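You operate a simulated robot arm through the tools that you are given. There is no shell and no other tool.

You run a simulated robot arm. Do the job below in one go: nothing can be reset, and whatever is moved stays where it is left.

## Task
Rinse the grey brush twice, wipe it dry and stand it back.
Fine: it stands in the grey stand on the wooden box; rinse it first in RINSE 1, then in RINSE 2; wipe it on the folded blue cloth; leave the other brushes and the other cloth.

It is judged by the outcome, as a careful person would: the job done as asked, and still so three seconds after it is handed in. It fails if anything else is knocked over, pushed out of place, dropped, spilled or broken. Flat cloth is picked up by pressing the open fingertips on it (5 to 10 N) and closing them slowly along it; thin cloth reads only 2 to 8 mm in the jaws.

## Robot
A 6-joint arm with a two-finger gripper, fixed in place. Base frame: the origin is on the floor under the middle of its stand, x ahead of it, y to its left, z up; the work surface is at about z = 761. Readings come in mm, degrees, newtons and seconds.
It reaches about 1298 mm from its shoulder. Its first joint turns from -149.0 to 149.0 degrees. Payload 1.57 kg.
Tool frame: the origin (TCP) lies between the finger pads and is the grasp point; the fingertips stand 21 mm ahead of it; z points along the fingers, y is the line along which they close. The gripper opens to 70 mm; its body begins 50 mm behind the TCP.
Orientation is that of the tool frame in the base frame, as a unit quaternion [x, y, z, w]. With the fingers straight down and closing along the base's y, the tool's x points along the base's -x, its y along +y and its z along -z.

## Interface
- The arm moves only by the tool move_arm. Its argument "steps" is a list of rows, each a list of 3 entries, a list of its own where there are three numbers: the shift along the tool's x, y, z in units of 25 mm (1.0 is 25 mm), then the turn, a rotation vector about the tool's x, y, z in units of 4 degrees (1.0 is 4 degrees), then the gripper command, from -1 (shut) to 1 (fully open), values between in proportion. In form: [[[x, y, z], [wx, wy, wz], hand], ...]. A call has 1 to 20 rows; each row shifts and turns the commanded pose from where the row before left it, along the tool's axes as they then stand. A call with a number of a shift or a turn outside -1 to 1 is refused whole. Rows are played at 5 a second. More than 50 mm and 8.6 degrees between two rows, or a gripper value outside its range, and nothing of the call is played. A pose out of reach is approached as far as the arm can. The call stops where the force on the tool passes 40 N (or 10 N more than at its start, if that is more) or the arm is blocked; 0.2 s more then pass. Each finger travels about 64.8 mm/s and halts on what it meets, pressing with about 26 N; the grip force reading is that of the motor and also rises with nothing between the fingers. The clock runs only during rows and for 0.2 s after the last one: add rows that do not move to give the fingers time. The reply holds the time, the measured pose of the TCP, the force on the tool along the base axes, the opening and the grip force, in the units named above and with some noise, with the torque about the TCP (base axes, N m) and any sound that the robot's microphone picked up, and new pictures: "pictures" is both (left out), scene, wrist or none.
- Cameras (640 x 400 px; columns grow to the right, rows downward): "scene" is fixed at [401.4, 650.9, 1628.6]; the picture's right is [-0.99, 0.13, 0.00], its down [0.04, 0.30, -0.95] and it looks along [-0.12, -0.95, -0.30] (base axes); focal length 331 px, centre (320, 200). "wrist" rides on the gripper at [79, 4, -81] in the tool frame; the picture's right is [-0.05, 1.00, 0.00], its down [-0.67, -0.04, -0.74] and it looks along [-0.74, -0.04, 0.67] (tool axes); focal length 256 px, centre (320, 200). There is no depth. A picture from a camera that has moved, and an enlarged one, comes with that camera's place and axes in the base frame and with its lens.
- raise_lower(by): slides the trunk up (or, below 0, down) by that many mm; the arm rides with it, the base frame stays. It gives what a move gives, with no picture.
- zoom(camera, box): a new picture of the part [left, top, right, bottom] of that camera's present view, enlarged. It takes no simulated time.
- close_job(): hands the job in; it is judged then, once.

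Nothing tells you positions but the pictures and the camera data. Unless the task says otherwise, let go and move clear before handing in.

The tools are called after "Request:" as a command line: name --argument value ..., lists and objects as JSON in quotes. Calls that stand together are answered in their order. move_arm: Moves the arm, as the interface text tells. Its arguments: {"type":"object","properties":{"steps":{"type":"array","items":{"type":"array"}},"pictures":{"type":"string","enum":["both","scene","wrist","none"]}},"required":["steps"]} The other tools are called the same way: raise_lower (by) moves the trunk up or down; zoom (camera, box) takes an enlarged picture of a part of a camera's view; close_job () hands the job in.

At the start:

```text
time: 0.0
ee_pos: [235.8, -689.0, 1235.6]
orientation: [0.0, 1.0, 0.0, -0.001]
wrist_force: [0.7, -0.3, -0.3]
ft_torque: [0.03, 0.0, 0.01]
width: 69.7
gripper_force: 0.0
trunk travel left (down, up): [-917.0, 53.0]
```

scene: 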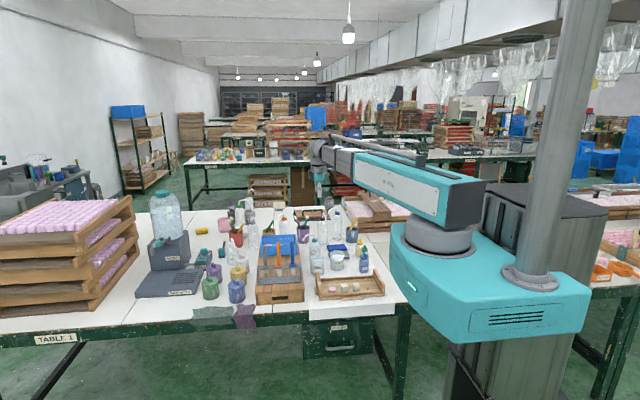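
wrist: 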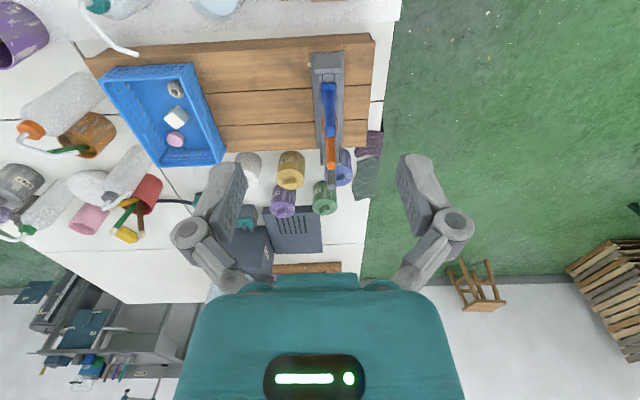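

I see a cluttered table with a wooden box, stands with brushes, bottles, jars and cloths. I will enlarge the views first to find the grey stand, the rinse pots and the cloths.

Request:
zoom --camera "scene" --box '[180, 190, 300, 320]'

Request:
zoom --camera "scene" --box '[280, 190, 400, 320]'

Request:
zoom --camera "wrist" --box '[0, 0, 400, 300]'

Request:
zoom --camera "scene" --box '[100, 180, 260, 340]'

```text
3.08 times, centred on (240, 255) of scene
camera zoom: at [401.4, 650.9, 1628.6], right [-0.99, 0.13, 0.0], down [0.04, 0.3, -0.95], along [-0.12, -0.95, -0.3], focal length 1018 px, centre (566, 31)
```

zoom: 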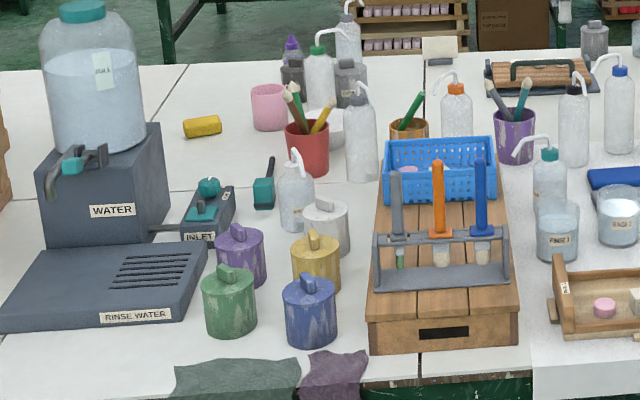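

```text
3.08 times, centred on (340, 255) of scene
camera zoom: at [401.4, 650.9, 1628.6], right [-0.99, 0.13, 0.0], down [0.04, 0.3, -0.95], along [-0.12, -0.95, -0.3], focal length 1018 px, centre (258, 31)
```

zoom: 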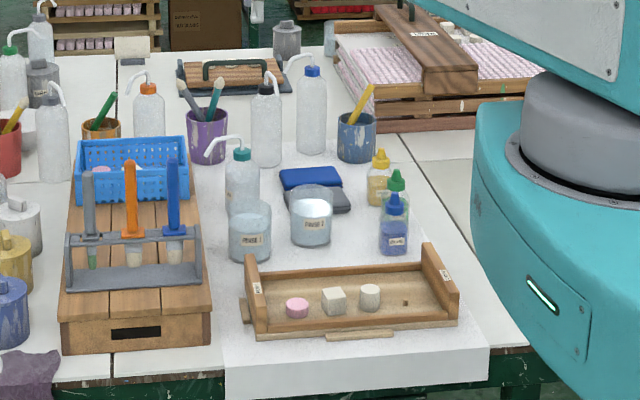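

```text
1.33 times, centred on (200, 150) of wrist
camera zoom: at [158.3, -683.6, 1316.5], right [0.05, 1.0, 0.0], down [0.67, -0.04, 0.74], along [0.74, -0.04, -0.67], focal length 341 px, centre (480, 267)
```

zoom: 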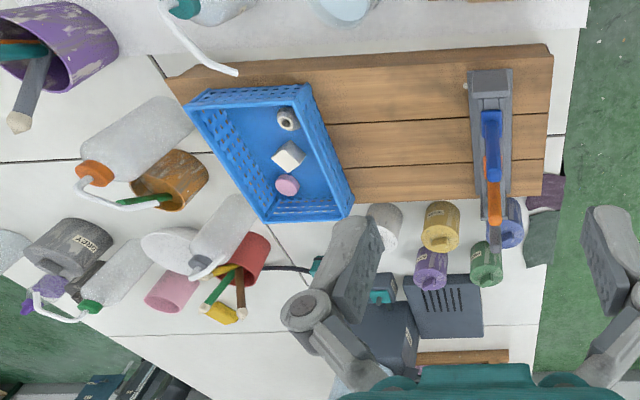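

```text
2.50 times, centred on (180, 260) of scene
camera zoom: at [401.4, 650.9, 1628.6], right [-0.99, 0.13, 0.0], down [0.04, 0.3, -0.95], along [-0.12, -0.95, -0.3], focal length 827 px, centre (670, 50)
```

zoom: 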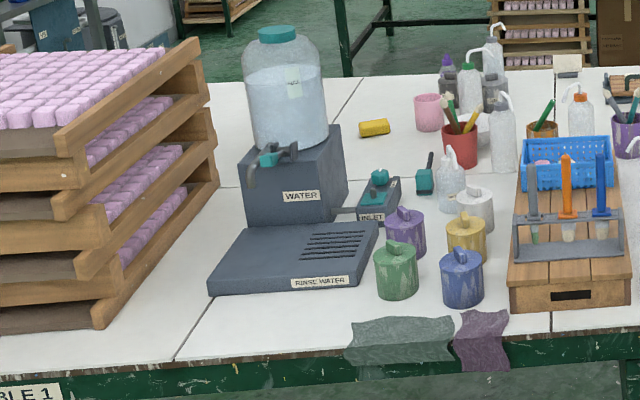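

The grey stand with grey, orange and blue brushes is on the wooden box; RINSE 1 and RINSE 2 glasses sit to its right, with the cloths behind them. I'll enlarge those further to measure.

Request:
zoom --camera "scene" --box '[245, 235, 310, 310]'

Request:
zoom --camera "scene" --box '[300, 230, 376, 280]'

Request:
zoom --camera "wrist" --box '[280, 30, 400, 220]'

```text
5.33 times, centred on (278, 272) of scene
camera zoom: at [401.4, 650.9, 1628.6], right [-0.99, 0.13, 0.0], down [0.04, 0.3, -0.95], along [-0.12, -0.95, -0.3], focal length 1764 px, centre (547, -187)
```

zoom: 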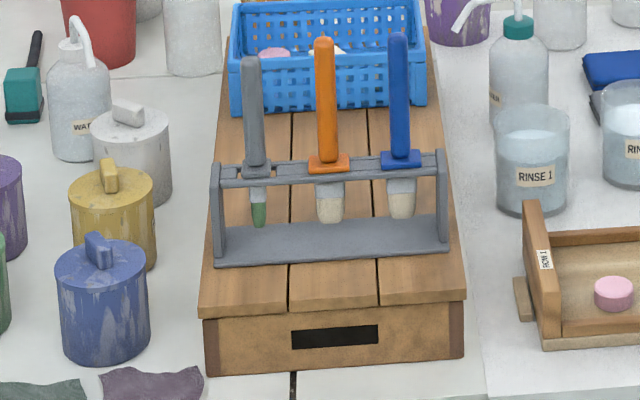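

```text
8.00 times, centred on (338, 255) of scene
camera zoom: at [401.4, 650.9, 1628.6], right [-0.99, 0.13, 0.0], down [0.04, 0.3, -0.95], along [-0.12, -0.95, -0.3], focal length 2646 px, centre (176, -240)
```

zoom: 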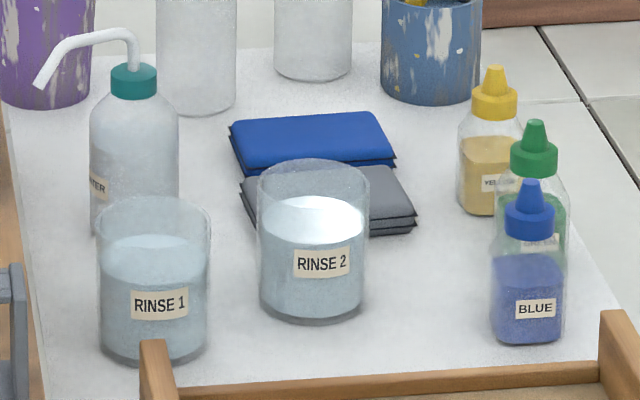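

```text
2.11 times, centred on (340, 125) of wrist
camera zoom: at [158.3, -683.6, 1316.5], right [0.05, 1.0, 0.0], down [0.67, -0.04, 0.74], along [0.74, -0.04, -0.67], focal length 539 px, centre (278, 358)
```

zoom: 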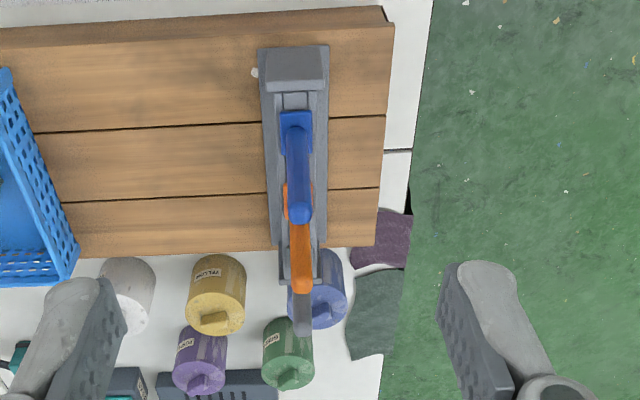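

The grey brush hangs at the +x end of the stand (about x 476, y -715, handle top near z 990). RINSE 1 is near (225,-843), RINSE 2 near (114,-882), and the blue cloth near (77,-1105). I'll first move lower for a closer wrist view of the stand.

Request:
move_arm --steps '[[[-0.43, -0.173, 0.9], [0, 0, 0], 1], [[-0.43, -0.173, 0.9], [0, 0, 0], 1], [[-0.43, -0.173, 0.9], [0, 0, 0], 1], [[-0.43, -0.173, 0.9], [0, 0, 0], 1], [[-0.43, -0.173, 0.9], [0, 0, 0], 1], [[-0.43, -0.173, 0.9], [0, 0, 0], 1], [[0, 0, 0], [0, 0, 0], 1]]'

```text
time: 1.6
ee_pos: [300.7, -713.8, 1235.5]
orientation: [0.0, 1.0, 0.0, -0.001]
wrist_force: [-1.4, -0.2, 0.3]
ft_torque: [0.0, 0.04, -0.01]
width: 70.0
gripper_force: 0.0
out of reach, approached as far as the arm can: row 1, 2, 3, 4, 5, 6
trunk travel left (down, up): [-917.0, 53.0]
camera wrist: at [221.9, -709.8, 1316.6], right [0.05, 1.0, 0.0], down [0.67, -0.04, 0.74], along [0.74, -0.04, -0.67], focal length 256 px, centre (320, 200)
```

scene: 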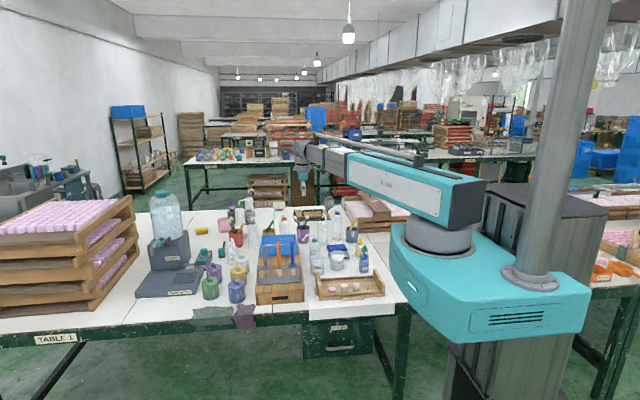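
wrist: 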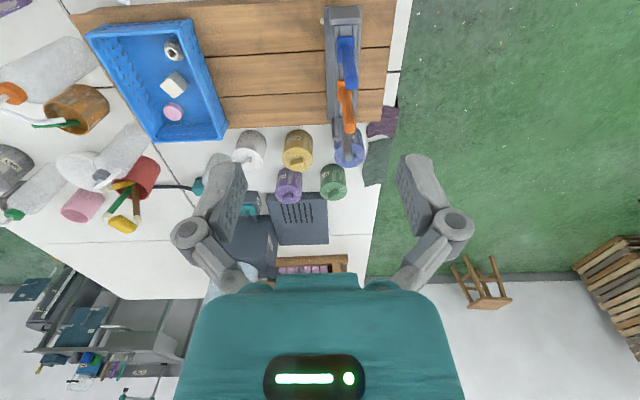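

The arm did not go down (only x and y changed), so height seems to come from the trunk. I'll test this with a small lowering of the trunk.

Request:
raise_lower --by -40

```text
time: 2.4
ee_pos: [301.0, -714.7, 1195.3]
orientation: [0.0, 1.0, 0.0, 0.0]
wrist_force: [0.3, -0.1, 0.0]
ft_torque: [-0.01, 0.01, -0.01]
width: 70.0
gripper_force: 0.0
trunk travel left (down, up): [-877.0, 93.0]
```

Lowering worked precisely. Now I'll test whether the arm itself can move vertically or tilt at all.

Request:
move_arm --steps '[[[0, 0, -0.4], [0, 0, 0], 1], [[0, 0, 0], [0, 0, 0], 1]]' --pictures "none"

Request:
move_arm --steps '[[[0, 0, 0], [1, 0, 0], 1], [[0, 0, 0], [0, 0, 0], 1]]' --pictures "none"

```text
time: 3.0
ee_pos: [300.5, -715.0, 1195.4]
orientation: [0.001, 1.0, 0.0, 0.0]
wrist_force: [0.2, 0.4, 0.1]
ft_torque: [0.0, 0.03, 0.02]
width: 70.1
gripper_force: 0.1
out of reach, approached as far as the arm can: row 1
trunk travel left (down, up): [-877.0, 93.0]
```

```text
time: 3.6
ee_pos: [300.2, -713.5, 1195.9]
orientation: [-0.001, 0.999, -0.034, 0.0]
wrist_force: [0.2, 0.5, 0.5]
ft_torque: [0.03, 0.0, -0.01]
width: 70.0
gripper_force: 0.1
trunk travel left (down, up): [-877.0, 93.0]
```

So heights come from the trunk, while the wrist can tilt. I'll undo the tilt, then lower to a good viewing height.

Request:
move_arm --steps '[[[0, 0, 0], [-1, 0, 0], 1], [[0, 0, 0], [0, 0, 0], 1]]' --pictures "none"

Request:
raise_lower --by -110

Request:
zoom --camera "wrist" --box '[0, 0, 640, 400]'

Request:
zoom --camera "scene" --box '[180, 100, 500, 320]'

```text
time: 4.2
ee_pos: [301.3, -713.8, 1195.8]
orientation: [-0.001, 1.0, -0.001, 0.0]
wrist_force: [0.4, 0.0, 0.3]
ft_torque: [-0.01, 0.01, -0.03]
width: 70.0
gripper_force: 0.0
trunk travel left (down, up): [-877.0, 93.0]
```

```text
time: 5.7
ee_pos: [301.1, -715.3, 1086.4]
orientation: [-0.001, 1.0, 0.0, 0.0]
wrist_force: [0.0, 0.8, -0.6]
ft_torque: [-0.01, 0.01, -0.01]
width: 69.9
gripper_force: 0.1
trunk travel left (down, up): [-767.0, 203.0]
```

```text
1.00 times, centred on (320, 200) of wrist (not enlarged: the box is as wide or as high as the picture)
camera zoom: at [222.0, -710.1, 1166.6], right [0.05, 1.0, 0.0], down [0.67, -0.04, 0.74], along [0.74, -0.04, -0.67], focal length 256 px, centre (320, 200)
```

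zoom: 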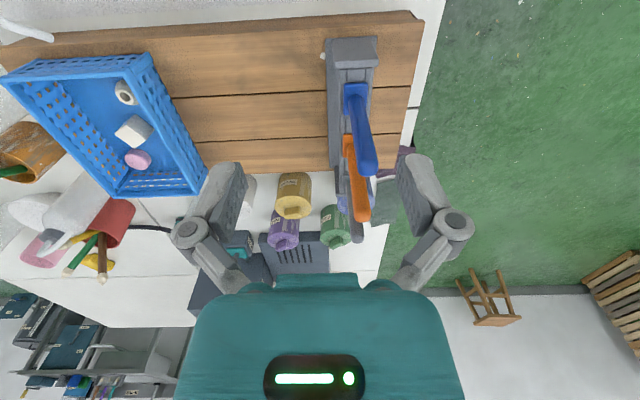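

```text
1.82 times, centred on (340, 210) of scene
camera zoom: at [401.4, 650.9, 1628.6], right [-0.99, 0.13, 0.0], down [0.04, 0.3, -0.95], along [-0.12, -0.95, -0.3], focal length 601 px, centre (284, 182)
```

zoom: 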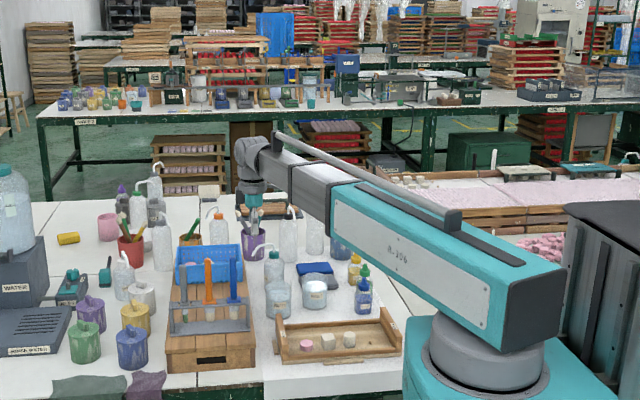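

The telescoping arm is now at TCP z 1086. I'll take an enlarged wrist view of the stand to measure the y line of the brushes.

Request:
zoom --camera "wrist" --box '[300, 20, 420, 260]'

Request:
zoom --camera "scene" --box '[255, 235, 305, 285]'

```text
1.67 times, centred on (360, 140) of wrist
camera zoom: at [222.0, -710.1, 1166.6], right [0.05, 1.0, 0.0], down [0.67, -0.04, 0.74], along [0.74, -0.04, -0.67], focal length 427 px, centre (253, 300)
```

zoom: 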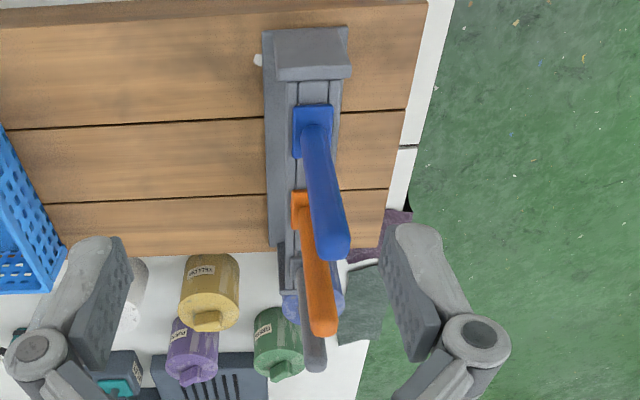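

```text
8.00 times, centred on (280, 260) of scene
camera zoom: at [401.4, 650.9, 1628.6], right [-0.99, 0.13, 0.0], down [0.04, 0.3, -0.95], along [-0.12, -0.95, -0.3], focal length 2646 px, centre (640, -280)
```

zoom: 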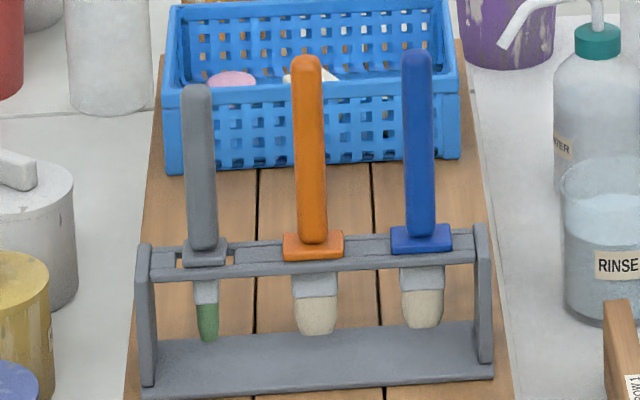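

The wrist view suggests the brush line lies near y = -677 rather than -715. I'll hover above the grey brush, well clear of handle tops, and check the alignment.

Request:
move_arm --steps '[[[-0.875, 0.19, 0], [0, 0, 0], 1], [[-0.875, 0.19, 0], [0, 0, 0], 1], [[-0.875, 0.19, 0], [0, 0, 0], 1], [[-0.875, 0.19, 0], [0, 0, 0], 1], [[-0.875, 0.19, 0], [0, 0, 0], 1], [[-0.875, 0.19, 0], [0, 0, 0], 1], [[-0.875, 0.19, 0], [0, 0, 0], 1], [[-0.875, 0.19, 0], [0, 0, 0], 1], [[0, 0, 0], [0, 0, 0], 1], [[0, 0, 0], [0, 0, 0], 1]]'

Request:
zoom --camera "scene" --box '[225, 170, 325, 290]'

Request:
zoom --camera "wrist" --box '[240, 0, 400, 220]'

```text
time: 7.8
ee_pos: [476.2, -675.8, 1085.4]
orientation: [0.001, 1.0, -0.001, 0.0]
wrist_force: [0.1, -0.2, -0.3]
ft_torque: [-0.03, 0.03, -0.01]
width: 70.1
gripper_force: 0.0
trunk travel left (down, up): [-767.0, 203.0]
camera wrist: at [396.8, -672.0, 1166.5], right [0.05, 1.0, 0.0], down [0.67, -0.04, 0.74], along [0.74, -0.04, -0.67], focal length 256 px, centre (320, 200)
```

scene: 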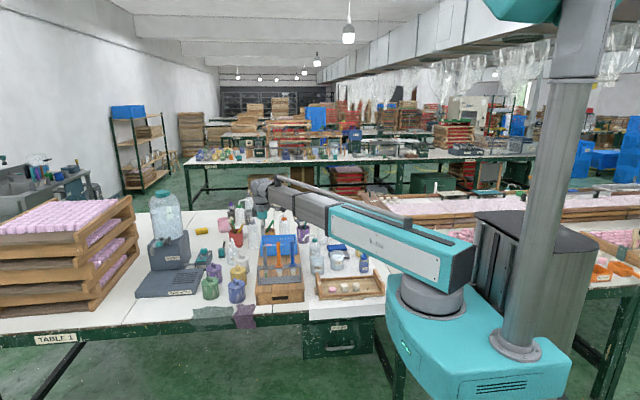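
wrist: 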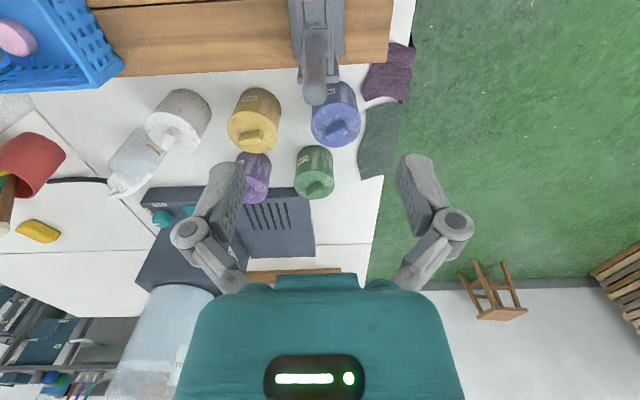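

```text
3.33 times, centred on (275, 230) of scene
camera zoom: at [401.4, 650.9, 1628.6], right [-0.99, 0.13, 0.0], down [0.04, 0.3, -0.95], along [-0.12, -0.95, -0.3], focal length 1102 px, centre (470, 100)
```

zoom: 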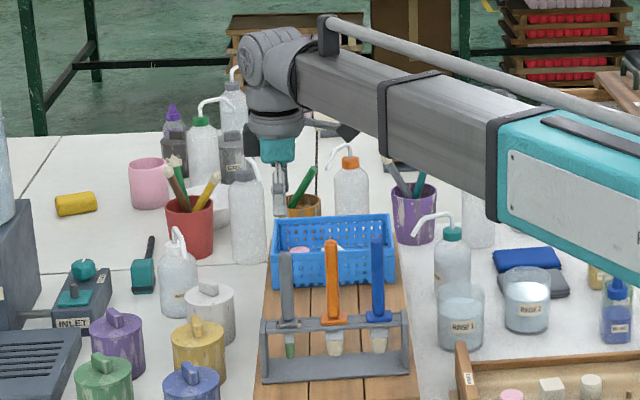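

```text
1.82 times, centred on (320, 110) of wrist
camera zoom: at [396.8, -672.0, 1166.5], right [0.05, 1.0, 0.0], down [0.67, -0.04, 0.74], along [0.74, -0.04, -0.67], focal length 465 px, centre (320, 364)
```

zoom: 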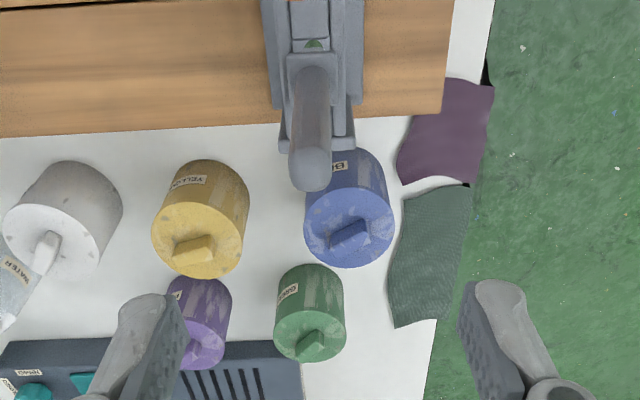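

The gripper is almost directly above the grey brush (handle top near z 1001, brush near x 474, y -681). I'll fine-align by a few millimetres and lower partway to check before surrounding the handle.

Request:
move_arm --steps '[[[0.08, -0.2, 0], [0, 0, 0], 1], [[0, 0, 0], [0, 0, 0], 1], [[0, 0, 0], [0, 0, 0], 1]]' --pictures "none"

Request:
raise_lower --by -50

Request:
zoom --camera "wrist" --box '[200, 0, 440, 220]'

Request:
zoom --camera "scene" --box '[240, 190, 310, 290]'

```text
time: 8.7
ee_pos: [473.9, -680.3, 1085.1]
orientation: [0.0, 1.0, 0.001, 0.0]
wrist_force: [-0.4, -0.4, -0.7]
ft_torque: [-0.01, -0.01, 0.03]
width: 69.9
gripper_force: 0.0
trunk travel left (down, up): [-767.0, 203.0]
```

```text
time: 9.6
ee_pos: [474.2, -681.5, 1035.1]
orientation: [0.0, 1.0, 0.0, 0.0]
wrist_force: [0.2, -0.4, 0.0]
ft_torque: [0.05, 0.01, -0.02]
width: 70.0
gripper_force: 0.1
trunk travel left (down, up): [-717.0, 253.0]
```

```text
1.82 times, centred on (320, 110) of wrist
camera zoom: at [394.8, -676.7, 1116.6], right [0.05, 1.0, 0.0], down [0.67, -0.04, 0.74], along [0.74, -0.04, -0.67], focal length 465 px, centre (320, 364)
```

zoom: 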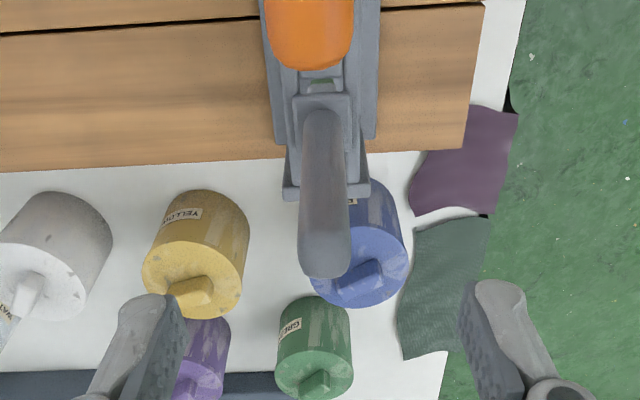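

```text
4.00 times, centred on (275, 240) of scene
camera zoom: at [401.4, 650.9, 1628.6], right [-0.99, 0.13, 0.0], down [0.04, 0.3, -0.95], along [-0.12, -0.95, -0.3], focal length 1323 px, centre (500, 40)
```

zoom: 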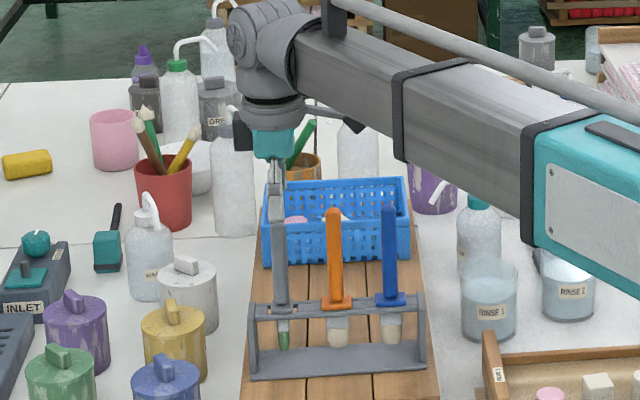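

Alignment is good: the handle is centred between the open fingers. I'll lower to TCP z ≈ 970 so the fingers surround the upper handle while the body stays above the neighbouring brushes.

Request:
raise_lower --by -45

Request:
zoom --camera "scene" --box '[250, 200, 300, 280]'

Request:
zoom --camera "wrist" --box '[160, 0, 480, 300]'

```text
time: 10.4
ee_pos: [473.4, -680.3, 990.6]
orientation: [0.001, 1.0, 0.0, 0.001]
wrist_force: [0.8, -0.5, -0.2]
ft_torque: [-0.01, -0.02, -0.04]
width: 70.1
gripper_force: 0.1
trunk travel left (down, up): [-672.0, 298.0]
```

```text
5.00 times, centred on (275, 240) of scene
camera zoom: at [401.4, 650.9, 1628.6], right [-0.99, 0.13, 0.0], down [0.04, 0.3, -0.95], along [-0.12, -0.95, -0.3], focal length 1654 px, centre (545, 0)
```

zoom: 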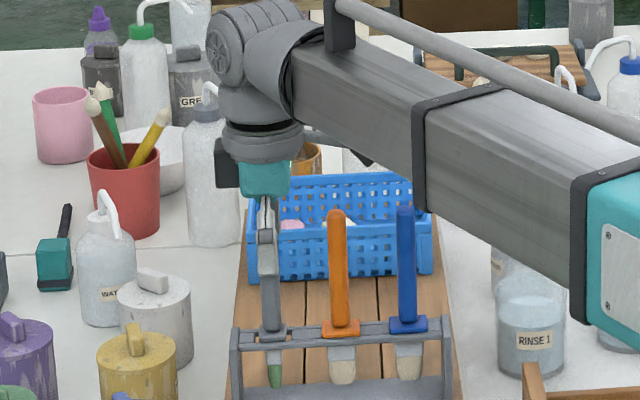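

```text
1.33 times, centred on (320, 150) of wrist
camera zoom: at [394.8, -676.7, 1071.6], right [0.05, 1.0, 0.0], down [0.67, -0.04, 0.74], along [0.74, -0.04, -0.67], focal length 341 px, centre (320, 267)
```

zoom: 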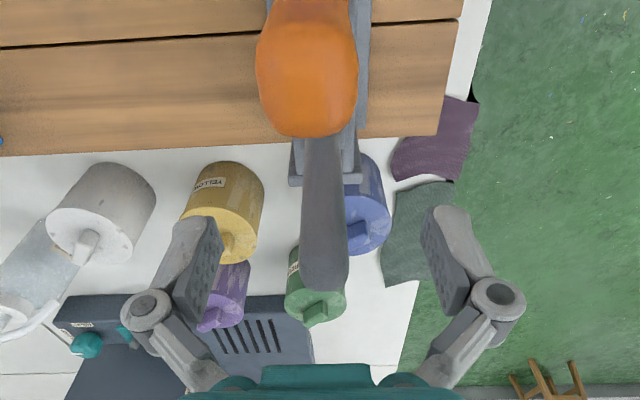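

Clearances look fine: the camera housing and palm stay above the orange handle. I'll lower another 17 mm and close on the handle.

Request:
raise_lower --by -17

Request:
zoom --camera "scene" --box '[250, 210, 300, 270]'

```text
time: 11.1
ee_pos: [473.7, -680.7, 973.3]
orientation: [0.0, 1.0, 0.0, 0.0]
wrist_force: [0.6, 0.8, 0.1]
ft_torque: [0.01, 0.02, 0.01]
width: 70.0
gripper_force: 0.1
trunk travel left (down, up): [-655.0, 315.0]
```

```text
6.67 times, centred on (275, 240) of scene
camera zoom: at [401.4, 650.9, 1628.6], right [-0.99, 0.13, 0.0], down [0.04, 0.3, -0.95], along [-0.12, -0.95, -0.3], focal length 2205 px, centre (620, -67)
```

zoom: 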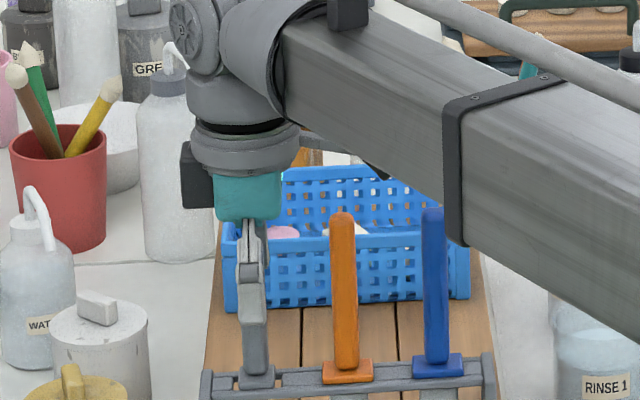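

The fingers straddle the handle with clearance all round. Closing gently now.

Request:
move_arm --steps '[[[0, 0, 0], [0, 0, 0], 0.5], [[0, 0, 0], [0, 0, 0], 0], [[0, 0, 0], [0, 0, 0], -0.3], [[0, 0, 0], [0, 0, 0], -0.5], [[0, 0, 0], [0, 0, 0], -0.7], [[0, 0, 0], [0, 0, 0], -1], [[0, 0, 0], [0, 0, 0], -1]]'

```text
time: 12.7
ee_pos: [474.4, -681.5, 973.1]
orientation: [-0.001, 1.0, 0.0, 0.0]
wrist_force: [-0.6, 0.5, -0.2]
ft_torque: [0.0, -0.03, 0.03]
width: 14.7
gripper_force: 25.8
trunk travel left (down, up): [-655.0, 315.0]
camera wrist: at [394.9, -676.7, 1054.5], right [0.05, 1.0, 0.0], down [0.67, -0.04, 0.74], along [0.74, -0.04, -0.67], focal length 256 px, centre (320, 200)
```

scene: 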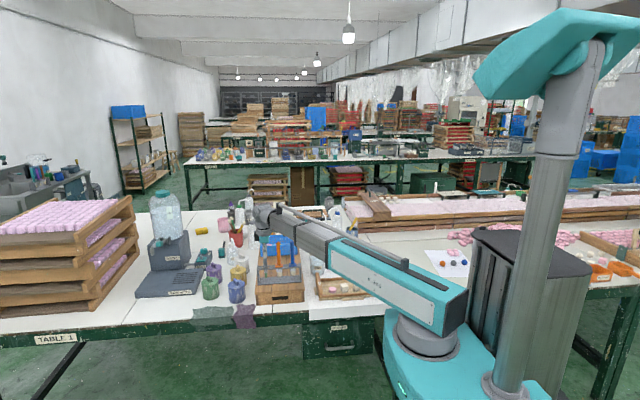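
wrist: 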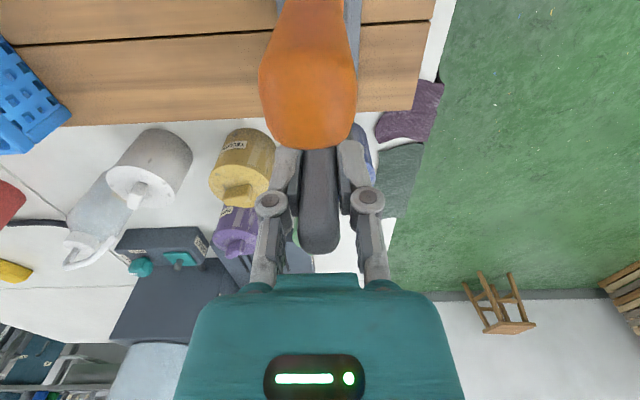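

The handle is held (14.7 mm). I'll lift a little first and check that it slides out freely.

Request:
raise_lower --by 15

Request:
zoom --camera "scene" --box '[250, 210, 310, 290]'

```text
time: 13.3
ee_pos: [475.6, -680.9, 989.1]
orientation: [-0.001, 1.0, 0.0, 0.0]
wrist_force: [-0.1, -1.2, -0.7]
ft_torque: [-0.01, -0.01, 0.01]
width: 14.9
gripper_force: 26.0
trunk travel left (down, up): [-670.0, 300.0]
```

```text
5.00 times, centred on (280, 250) of scene
camera zoom: at [401.4, 650.9, 1628.6], right [-0.99, 0.13, 0.0], down [0.04, 0.3, -0.95], along [-0.12, -0.95, -0.3], focal length 1654 px, centre (520, -50)
```

zoom: 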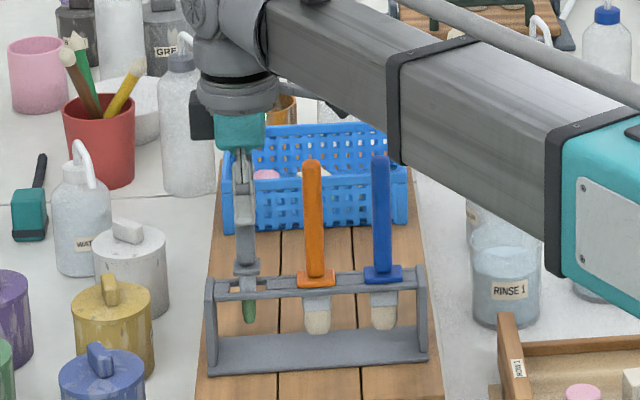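

The brush came free of the rails and hangs straight. I'll lift it clear of the neighbouring handles.

Request:
raise_lower --by 175

Request:
zoom --camera "scene" --box '[240, 170, 320, 290]'

Request:
zoom --camera "wrist" --box '[200, 0, 440, 260]'

```text
time: 15.3
ee_pos: [474.6, -682.9, 1163.3]
orientation: [0.0, 1.0, 0.0, 0.0]
wrist_force: [0.3, -0.8, -1.2]
ft_torque: [0.01, -0.01, 0.01]
width: 15.0
gripper_force: 25.6
trunk travel left (down, up): [-845.0, 125.0]
```

```text
3.33 times, centred on (280, 230) of scene
camera zoom: at [401.4, 650.9, 1628.6], right [-0.99, 0.13, 0.0], down [0.04, 0.3, -0.95], along [-0.12, -0.95, -0.3], focal length 1102 px, centre (453, 100)
```

zoom: 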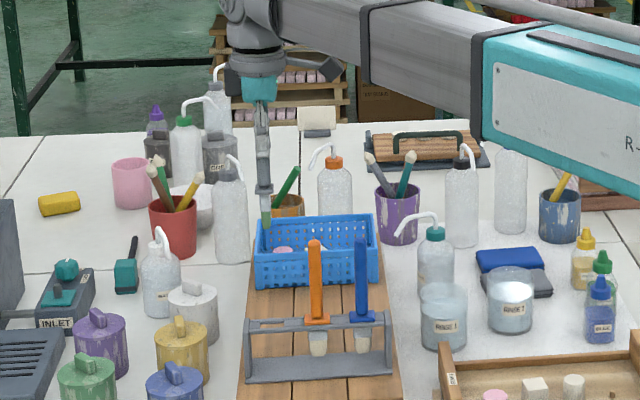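

```text
1.54 times, centred on (320, 130) of wrist
camera zoom: at [394.9, -676.8, 1244.4], right [0.05, 1.0, 0.0], down [0.67, -0.04, 0.74], along [0.74, -0.04, -0.67], focal length 394 px, centre (320, 308)
```

zoom: 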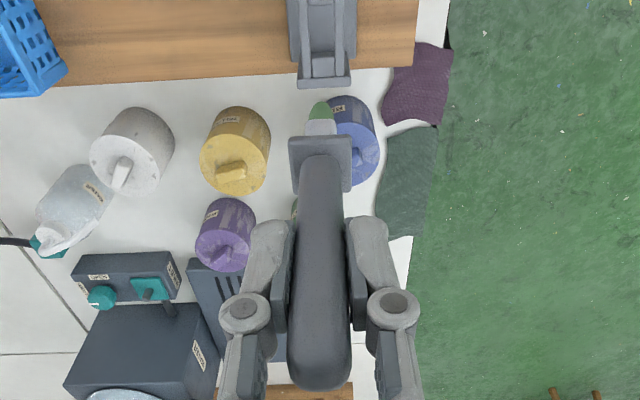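

The brush is clear, tip about 128 mm below the TCP. Next I carry it at this height to above RINSE 1 (about x 227, y -829) and check from the wrist camera.

Request:
move_arm --steps '[[[0.5, -0.3, 0], [0, 0, 0], -1], [[0.98, -0.59, 0], [0, 0, 0], -1], [[0.98, -0.59, 0], [0, 0, 0], -1], [[0.98, -0.59, 0], [0, 0, 0], -1], [[0.98, -0.59, 0], [0, 0, 0], -1], [[0.98, -0.59, 0], [0, 0, 0], -1], [[0.98, -0.59, 0], [0, 0, 0], -1], [[0.98, -0.59, 0], [0, 0, 0], -1], [[0.98, -0.59, 0], [0, 0, 0], -1], [[0.98, -0.59, 0], [0, 0, 0], -1], [[0.5, -0.3, 0], [0, 0, 0], -1], [[0, 0, 0], [0, 0, 0], -1], [[0, 0, 0], [0, 0, 0], -1]]'

Request:
zoom --camera "wrist" --box '[200, 0, 440, 260]'

Request:
zoom --camera "scene" --box '[280, 170, 380, 290]'

```text
time: 18.1
ee_pos: [228.5, -829.4, 1163.5]
orientation: [0.0, 1.0, 0.001, 0.0]
wrist_force: [0.5, -0.2, -1.1]
ft_torque: [0.01, -0.01, -0.01]
width: 14.9
gripper_force: 26.1
trunk travel left (down, up): [-845.0, 125.0]
camera wrist: at [149.5, -824.6, 1244.5], right [0.05, 1.0, 0.0], down [0.67, -0.04, 0.74], along [0.74, -0.04, -0.67], focal length 256 px, centre (320, 200)
```

scene: 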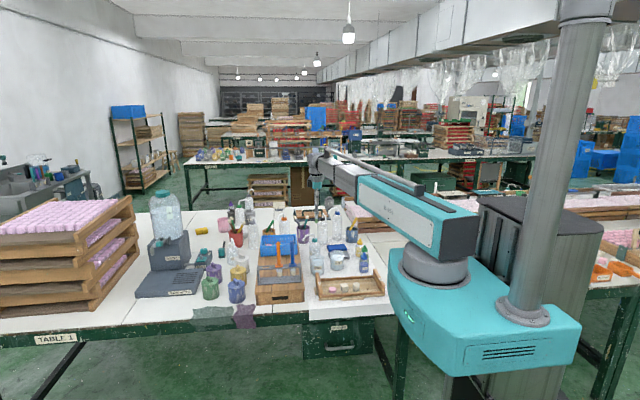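
wrist: 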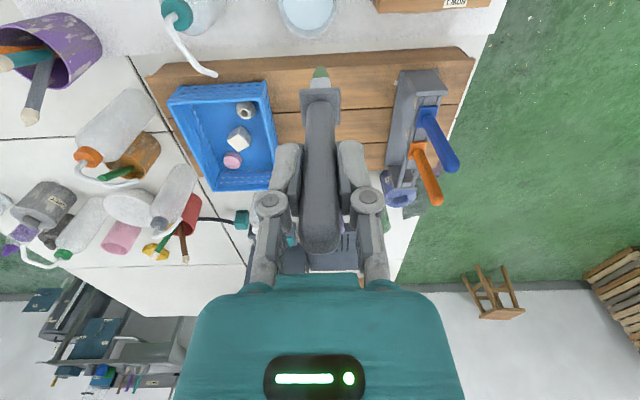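

```text
1.54 times, centred on (320, 130) of wrist
camera zoom: at [149.5, -824.6, 1244.5], right [0.05, 1.0, 0.0], down [0.67, -0.04, 0.74], along [0.74, -0.04, -0.67], focal length 394 px, centre (320, 308)
```

zoom: 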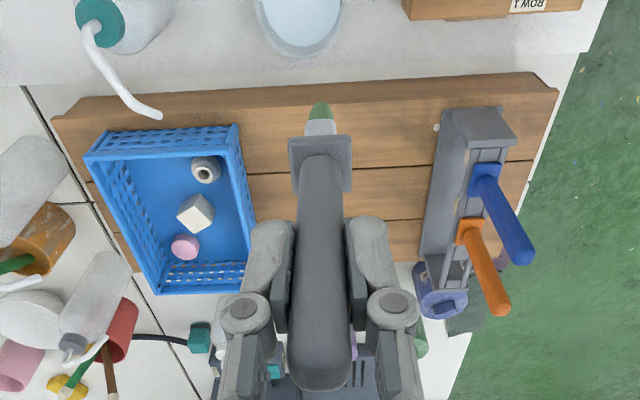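

```text
3.33 times, centred on (330, 230) of scene
camera zoom: at [401.4, 650.9, 1628.6], right [-0.99, 0.13, 0.0], down [0.04, 0.3, -0.95], along [-0.12, -0.95, -0.3], focal length 1102 px, centre (287, 100)
```

zoom: 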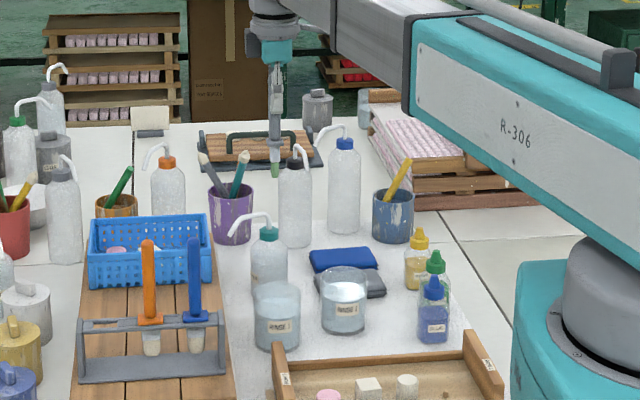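

From here RINSE 1 appears slightly further toward -y than I estimated. I'll move back toward the robot side so the wrist camera sees both glasses and the cloth unobstructed.

Request:
move_arm --steps '[[[0.94, 0.445, 0], [0, 0, 0], -1], [[0.94, 0.445, 0], [0, 0, 0], -1], [[0.94, 0.445, 0], [0, 0, 0], -1], [[0.94, 0.445, 0], [0, 0, 0], -1], [[0.94, 0.445, 0], [0, 0, 0], -1], [[0.94, 0.445, 0], [0, 0, 0], -1], [[0.94, 0.445, 0], [0, 0, 0], -1], [[0.94, 0.445, 0], [0, 0, 0], -1], [[0, 0, 0], [0, 0, 0], -1], [[0, 0, 0], [0, 0, 0], -1]]' --pictures "wrist"

Request:
zoom --camera "wrist" --box '[180, 20, 330, 180]'

Request:
zoom --camera "wrist" --box '[0, 0, 200, 130]'

```text
time: 20.3
ee_pos: [40.9, -741.5, 1165.0]
orientation: [0.0, 1.0, 0.0, 0.0]
wrist_force: [0.2, 0.4, -0.4]
ft_torque: [0.0, 0.02, -0.01]
width: 15.0
gripper_force: 26.2
trunk travel left (down, up): [-845.0, 125.0]
camera wrist: at [-38.0, -737.9, 1244.5], right [0.05, 1.0, 0.0], down [0.67, -0.04, 0.74], along [0.74, -0.04, -0.67], focal length 256 px, centre (320, 200)
```

wrist: 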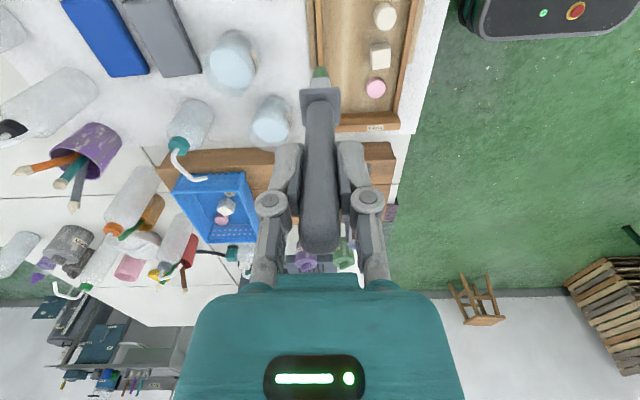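

```text
2.50 times, centred on (255, 100) of wrist
camera zoom: at [-38.0, -737.9, 1244.5], right [0.05, 1.0, 0.0], down [0.67, -0.04, 0.74], along [0.74, -0.04, -0.67], focal length 640 px, centre (482, 450)
```

zoom: 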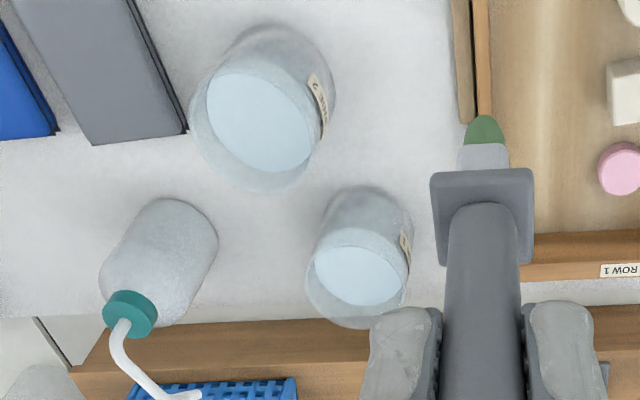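

```text
3.08 times, centred on (100, 65) of wrist
camera zoom: at [-38.0, -737.9, 1244.5], right [0.05, 1.0, 0.0], down [0.67, -0.04, 0.74], along [0.74, -0.04, -0.67], focal length 788 px, centre (997, 615)
```

zoom: 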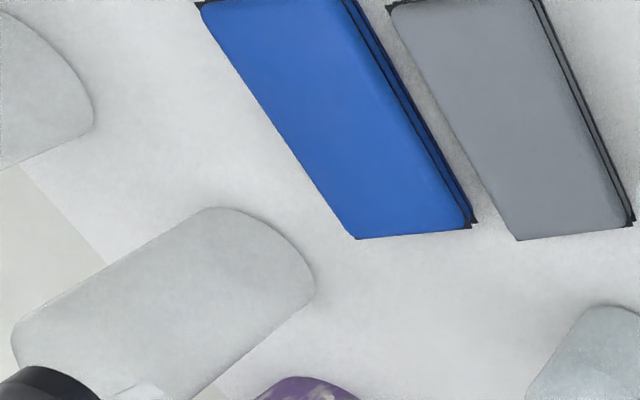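

Combining both cameras, RINSE 1 is near (220,-842), RINSE 2 near (111,-884), and the blue cloth near x 26–135, y -1050 to -1130. I'll go above RINSE 1 and verify before lowering.

Request:
move_arm --steps '[[[-0.895, -0.5025, 0], [0, 0, 0], -1], [[-0.895, -0.5025, 0], [0, 0, 0], -1], [[-0.895, -0.5025, 0], [0, 0, 0], -1], [[-0.895, -0.5025, 0], [0, 0, 0], -1], [[-0.895, -0.5025, 0], [0, 0, 0], -1], [[-0.895, -0.5025, 0], [0, 0, 0], -1], [[-0.895, -0.5025, 0], [0, 0, 0], -1], [[-0.895, -0.5025, 0], [0, 0, 0], -1], [[0, 0, 0], [0, 0, 0], -1], [[0, 0, 0], [0, 0, 0], -1]]' --pictures "none"

Request:
raise_lower --by -145

Request:
zoom --camera "wrist" --box '[200, 0, 440, 200]'

Request:
zoom --camera "scene" --box '[290, 190, 370, 280]'

```text
time: 22.5
ee_pos: [219.3, -842.3, 1164.2]
orientation: [0.0, 1.0, -0.001, 0.0]
wrist_force: [0.2, 0.3, -0.7]
ft_torque: [0.02, -0.02, -0.02]
width: 15.0
gripper_force: 26.2
trunk travel left (down, up): [-845.0, 125.0]
```

```text
time: 24.2
ee_pos: [219.1, -842.5, 1018.5]
orientation: [-0.001, 1.0, 0.0, 0.001]
wrist_force: [-0.2, -0.6, -0.7]
ft_torque: [-0.01, -0.03, 0.0]
width: 15.1
gripper_force: 25.9
trunk travel left (down, up): [-700.0, 270.0]
```

```text
2.00 times, centred on (320, 100) of wrist
camera zoom: at [141.1, -837.5, 1099.6], right [0.05, 1.0, 0.0], down [0.67, -0.04, 0.74], along [0.74, -0.04, -0.67], focal length 512 px, centre (320, 400)
```

zoom: 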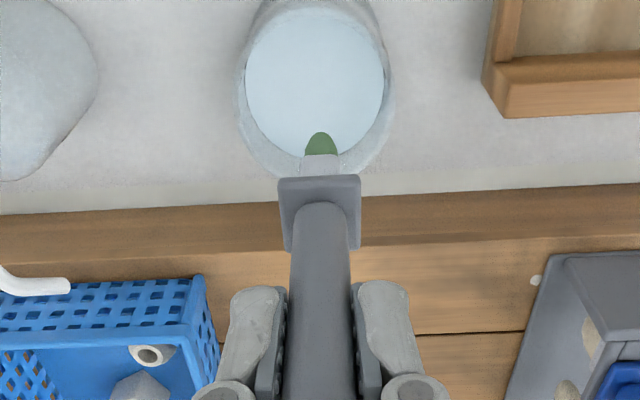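

```text
4.44 times, centred on (330, 235) of scene
camera zoom: at [401.4, 650.9, 1628.6], right [-0.99, 0.13, 0.0], down [0.04, 0.3, -0.95], along [-0.12, -0.95, -0.3], focal length 1470 px, centre (276, 44)
```

zoom: 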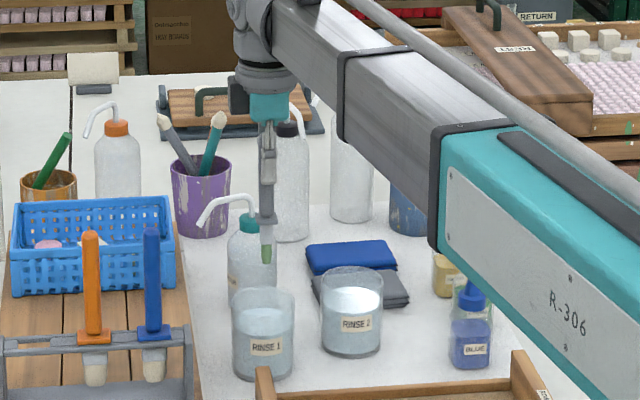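

The brush hangs right over the centre of RINSE 1. I'll lower it in two stages into the water, watching the forces.

Request:
raise_lower --by -60

Request:
zoom --camera "scene" --box '[300, 220, 360, 275]'

Request:
zoom --camera "wrist" --box '[220, 0, 420, 160]'

```text
time: 25.2
ee_pos: [220.0, -842.2, 959.0]
orientation: [-0.001, 1.0, 0.0, 0.0]
wrist_force: [-0.3, 0.1, -1.0]
ft_torque: [0.0, 0.02, -0.01]
width: 14.9
gripper_force: 25.7
trunk travel left (down, up): [-640.0, 330.0]
```

```text
7.27 times, centred on (330, 248) of scene
camera zoom: at [401.4, 650.9, 1628.6], right [-0.99, 0.13, 0.0], down [0.04, 0.3, -0.95], along [-0.12, -0.95, -0.3], focal length 2405 px, centre (247, -146)
```

zoom: 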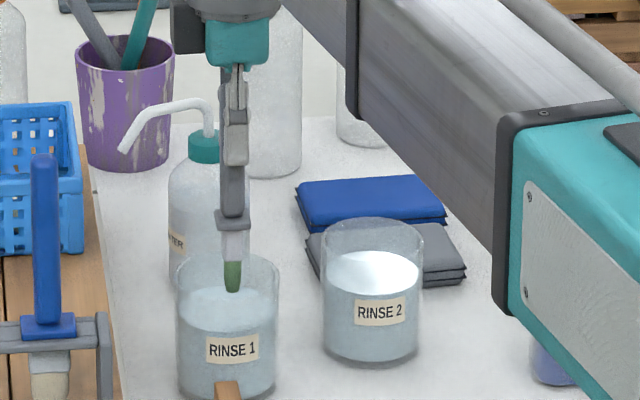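

```text
2.50 times, centred on (320, 80) of wrist
camera zoom: at [141.1, -837.5, 1039.5], right [0.05, 1.0, 0.0], down [0.67, -0.04, 0.74], along [0.74, -0.04, -0.67], focal length 640 px, centre (320, 500)
```

zoom: 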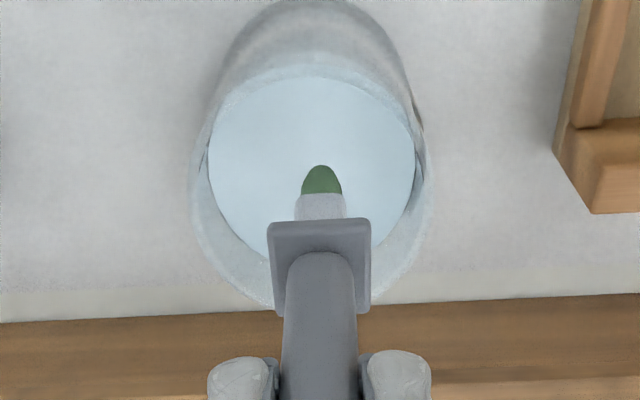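

The tip is inside the rim, just above the water and well centred. Lowering it into the water now.

Request:
raise_lower --by -40

Request:
zoom --camera "scene" --box '[300, 220, 360, 275]'

Request:
zoom --camera "wrist" --box '[220, 0, 420, 160]'

```text
time: 26.0
ee_pos: [221.2, -841.1, 918.7]
orientation: [0.0, 1.0, 0.0, 0.001]
wrist_force: [0.5, -0.2, -0.2]
ft_torque: [0.0, -0.02, -0.04]
width: 14.8
gripper_force: 25.7
trunk travel left (down, up): [-600.0, 370.0]
```

```text
7.27 times, centred on (330, 248) of scene
camera zoom: at [401.4, 650.9, 1628.6], right [-0.99, 0.13, 0.0], down [0.04, 0.3, -0.95], along [-0.12, -0.95, -0.3], focal length 2405 px, centre (247, -146)
```

zoom: 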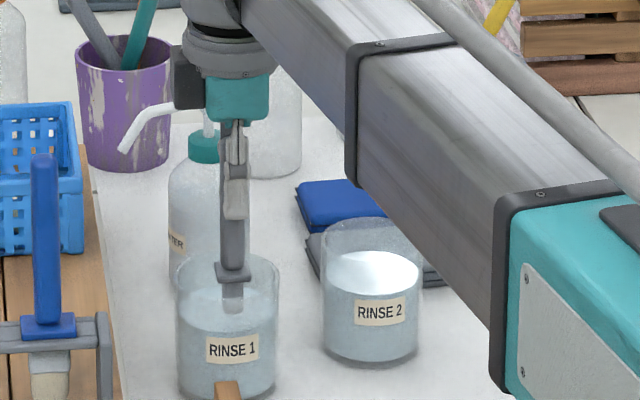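

```text
2.50 times, centred on (320, 80) of wrist
camera zoom: at [141.1, -837.5, 999.5], right [0.05, 1.0, 0.0], down [0.67, -0.04, 0.74], along [0.74, -0.04, -0.67], focal length 640 px, centre (320, 500)
```

zoom: 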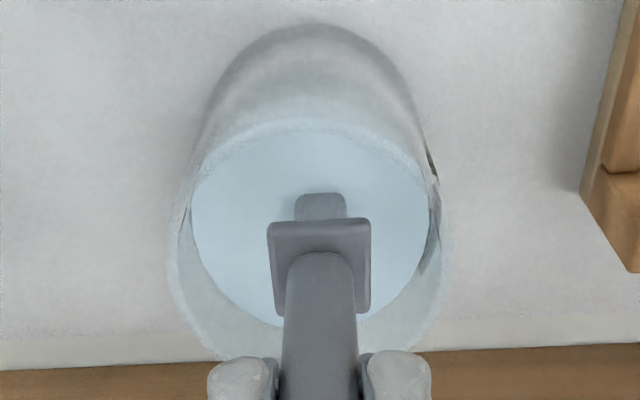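

The bristles are under water in RINSE 1 and there's no contact force. I'll swirl gently in a small circle of 8 mm radius.

Request:
move_arm --steps '[[[0.32, 0, 0], [0, 0, 0], -1], [[-0.092, 0.228, 0], [0, 0, 0], -1], [[-0.228, 0.092, 0], [0, 0, 0], -1], [[-0.228, -0.092, 0], [0, 0, 0], -1], [[-0.092, -0.228, 0], [0, 0, 0], -1], [[0.092, -0.228, 0], [0, 0, 0], -1], [[0.228, -0.092, 0], [0, 0, 0], -1], [[0.228, 0.092, 0], [0, 0, 0], -1], [[0.092, 0.228, 0], [0, 0, 0], -1], [[-0.092, 0.228, 0], [0, 0, 0], -1], [[-0.228, 0.092, 0], [0, 0, 0], -1], [[-0.228, -0.092, 0], [0, 0, 0], -1], [[-0.092, -0.228, 0], [0, 0, 0], -1], [[0.092, -0.228, 0], [0, 0, 0], -1], [[0.228, -0.092, 0], [0, 0, 0], -1], [[0.228, 0.092, 0], [0, 0, 0], -1], [[0.092, 0.228, 0], [0, 0, 0], -1], [[-0.32, 0, 0], [0, 0, 0], -1], [[0, 0, 0], [0, 0, 0], -1], [[0, 0, 0], [0, 0, 0], -1]]' --pictures "wrist"

Request:
zoom --camera "scene" --box '[300, 220, 360, 275]'

```text
time: 30.2
ee_pos: [219.8, -843.1, 918.5]
orientation: [0.0, 1.0, 0.0, 0.0]
wrist_force: [-0.3, -0.4, -0.7]
ft_torque: [0.02, 0.01, 0.01]
width: 14.8
gripper_force: 26.0
trunk travel left (down, up): [-600.0, 370.0]
camera wrist: at [140.9, -837.9, 999.5], right [0.05, 1.0, 0.0], down [0.67, -0.04, 0.74], along [0.74, -0.04, -0.67], focal length 256 px, centre (320, 200)
```

wrist: 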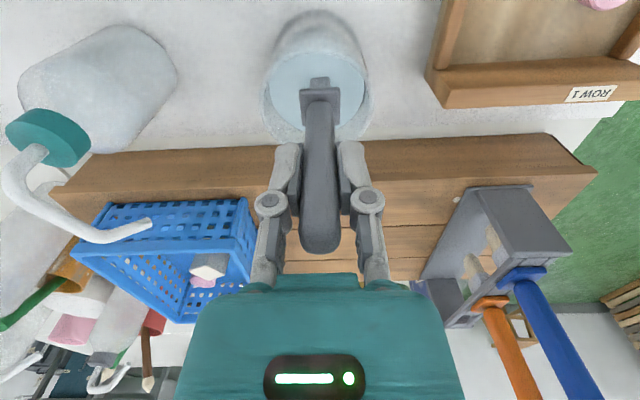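

```text
7.27 times, centred on (330, 248) of scene
camera zoom: at [401.4, 650.9, 1628.6], right [-0.99, 0.13, 0.0], down [0.04, 0.3, -0.95], along [-0.12, -0.95, -0.3], focal length 2405 px, centre (247, -146)
```

zoom: 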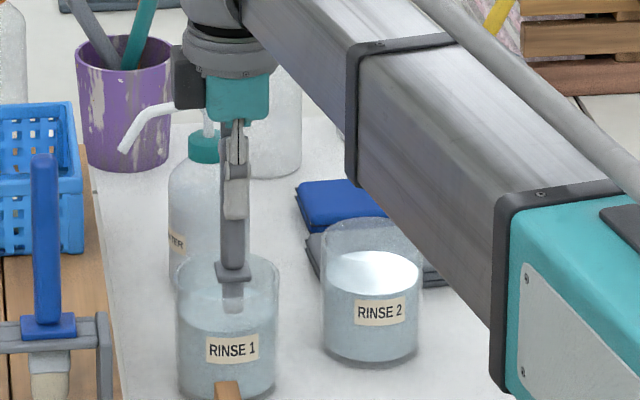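

The swirl went cleanly. I'll raise the tip just above the water, still over the glass, to look at the bristles and let it drip.

Request:
raise_lower --by 45

Request:
zoom --camera "wrist" --box '[220, 0, 420, 160]'

Request:
zoom --camera "scene" --box '[300, 220, 360, 275]'

```text
time: 31.1
ee_pos: [219.2, -842.7, 964.3]
orientation: [0.0, 1.0, 0.0, 0.0]
wrist_force: [-0.8, 0.1, -1.0]
ft_torque: [0.0, 0.02, 0.03]
width: 14.9
gripper_force: 25.9
trunk travel left (down, up): [-645.0, 325.0]
```

```text
2.50 times, centred on (320, 80) of wrist
camera zoom: at [140.8, -838.0, 1044.5], right [0.05, 1.0, 0.0], down [0.67, -0.04, 0.74], along [0.74, -0.04, -0.67], focal length 640 px, centre (320, 500)
```

zoom: 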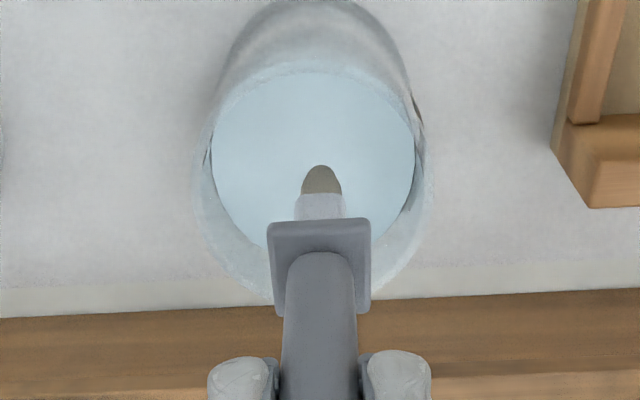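

```text
7.27 times, centred on (330, 248) of scene
camera zoom: at [401.4, 650.9, 1628.6], right [-0.99, 0.13, 0.0], down [0.04, 0.3, -0.95], along [-0.12, -0.95, -0.3], focal length 2405 px, centre (247, -146)
```

zoom: 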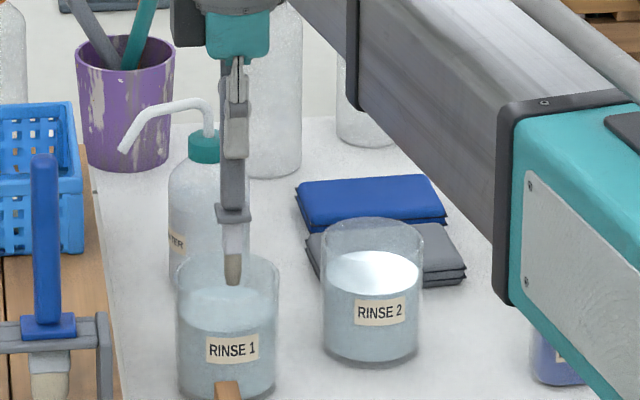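

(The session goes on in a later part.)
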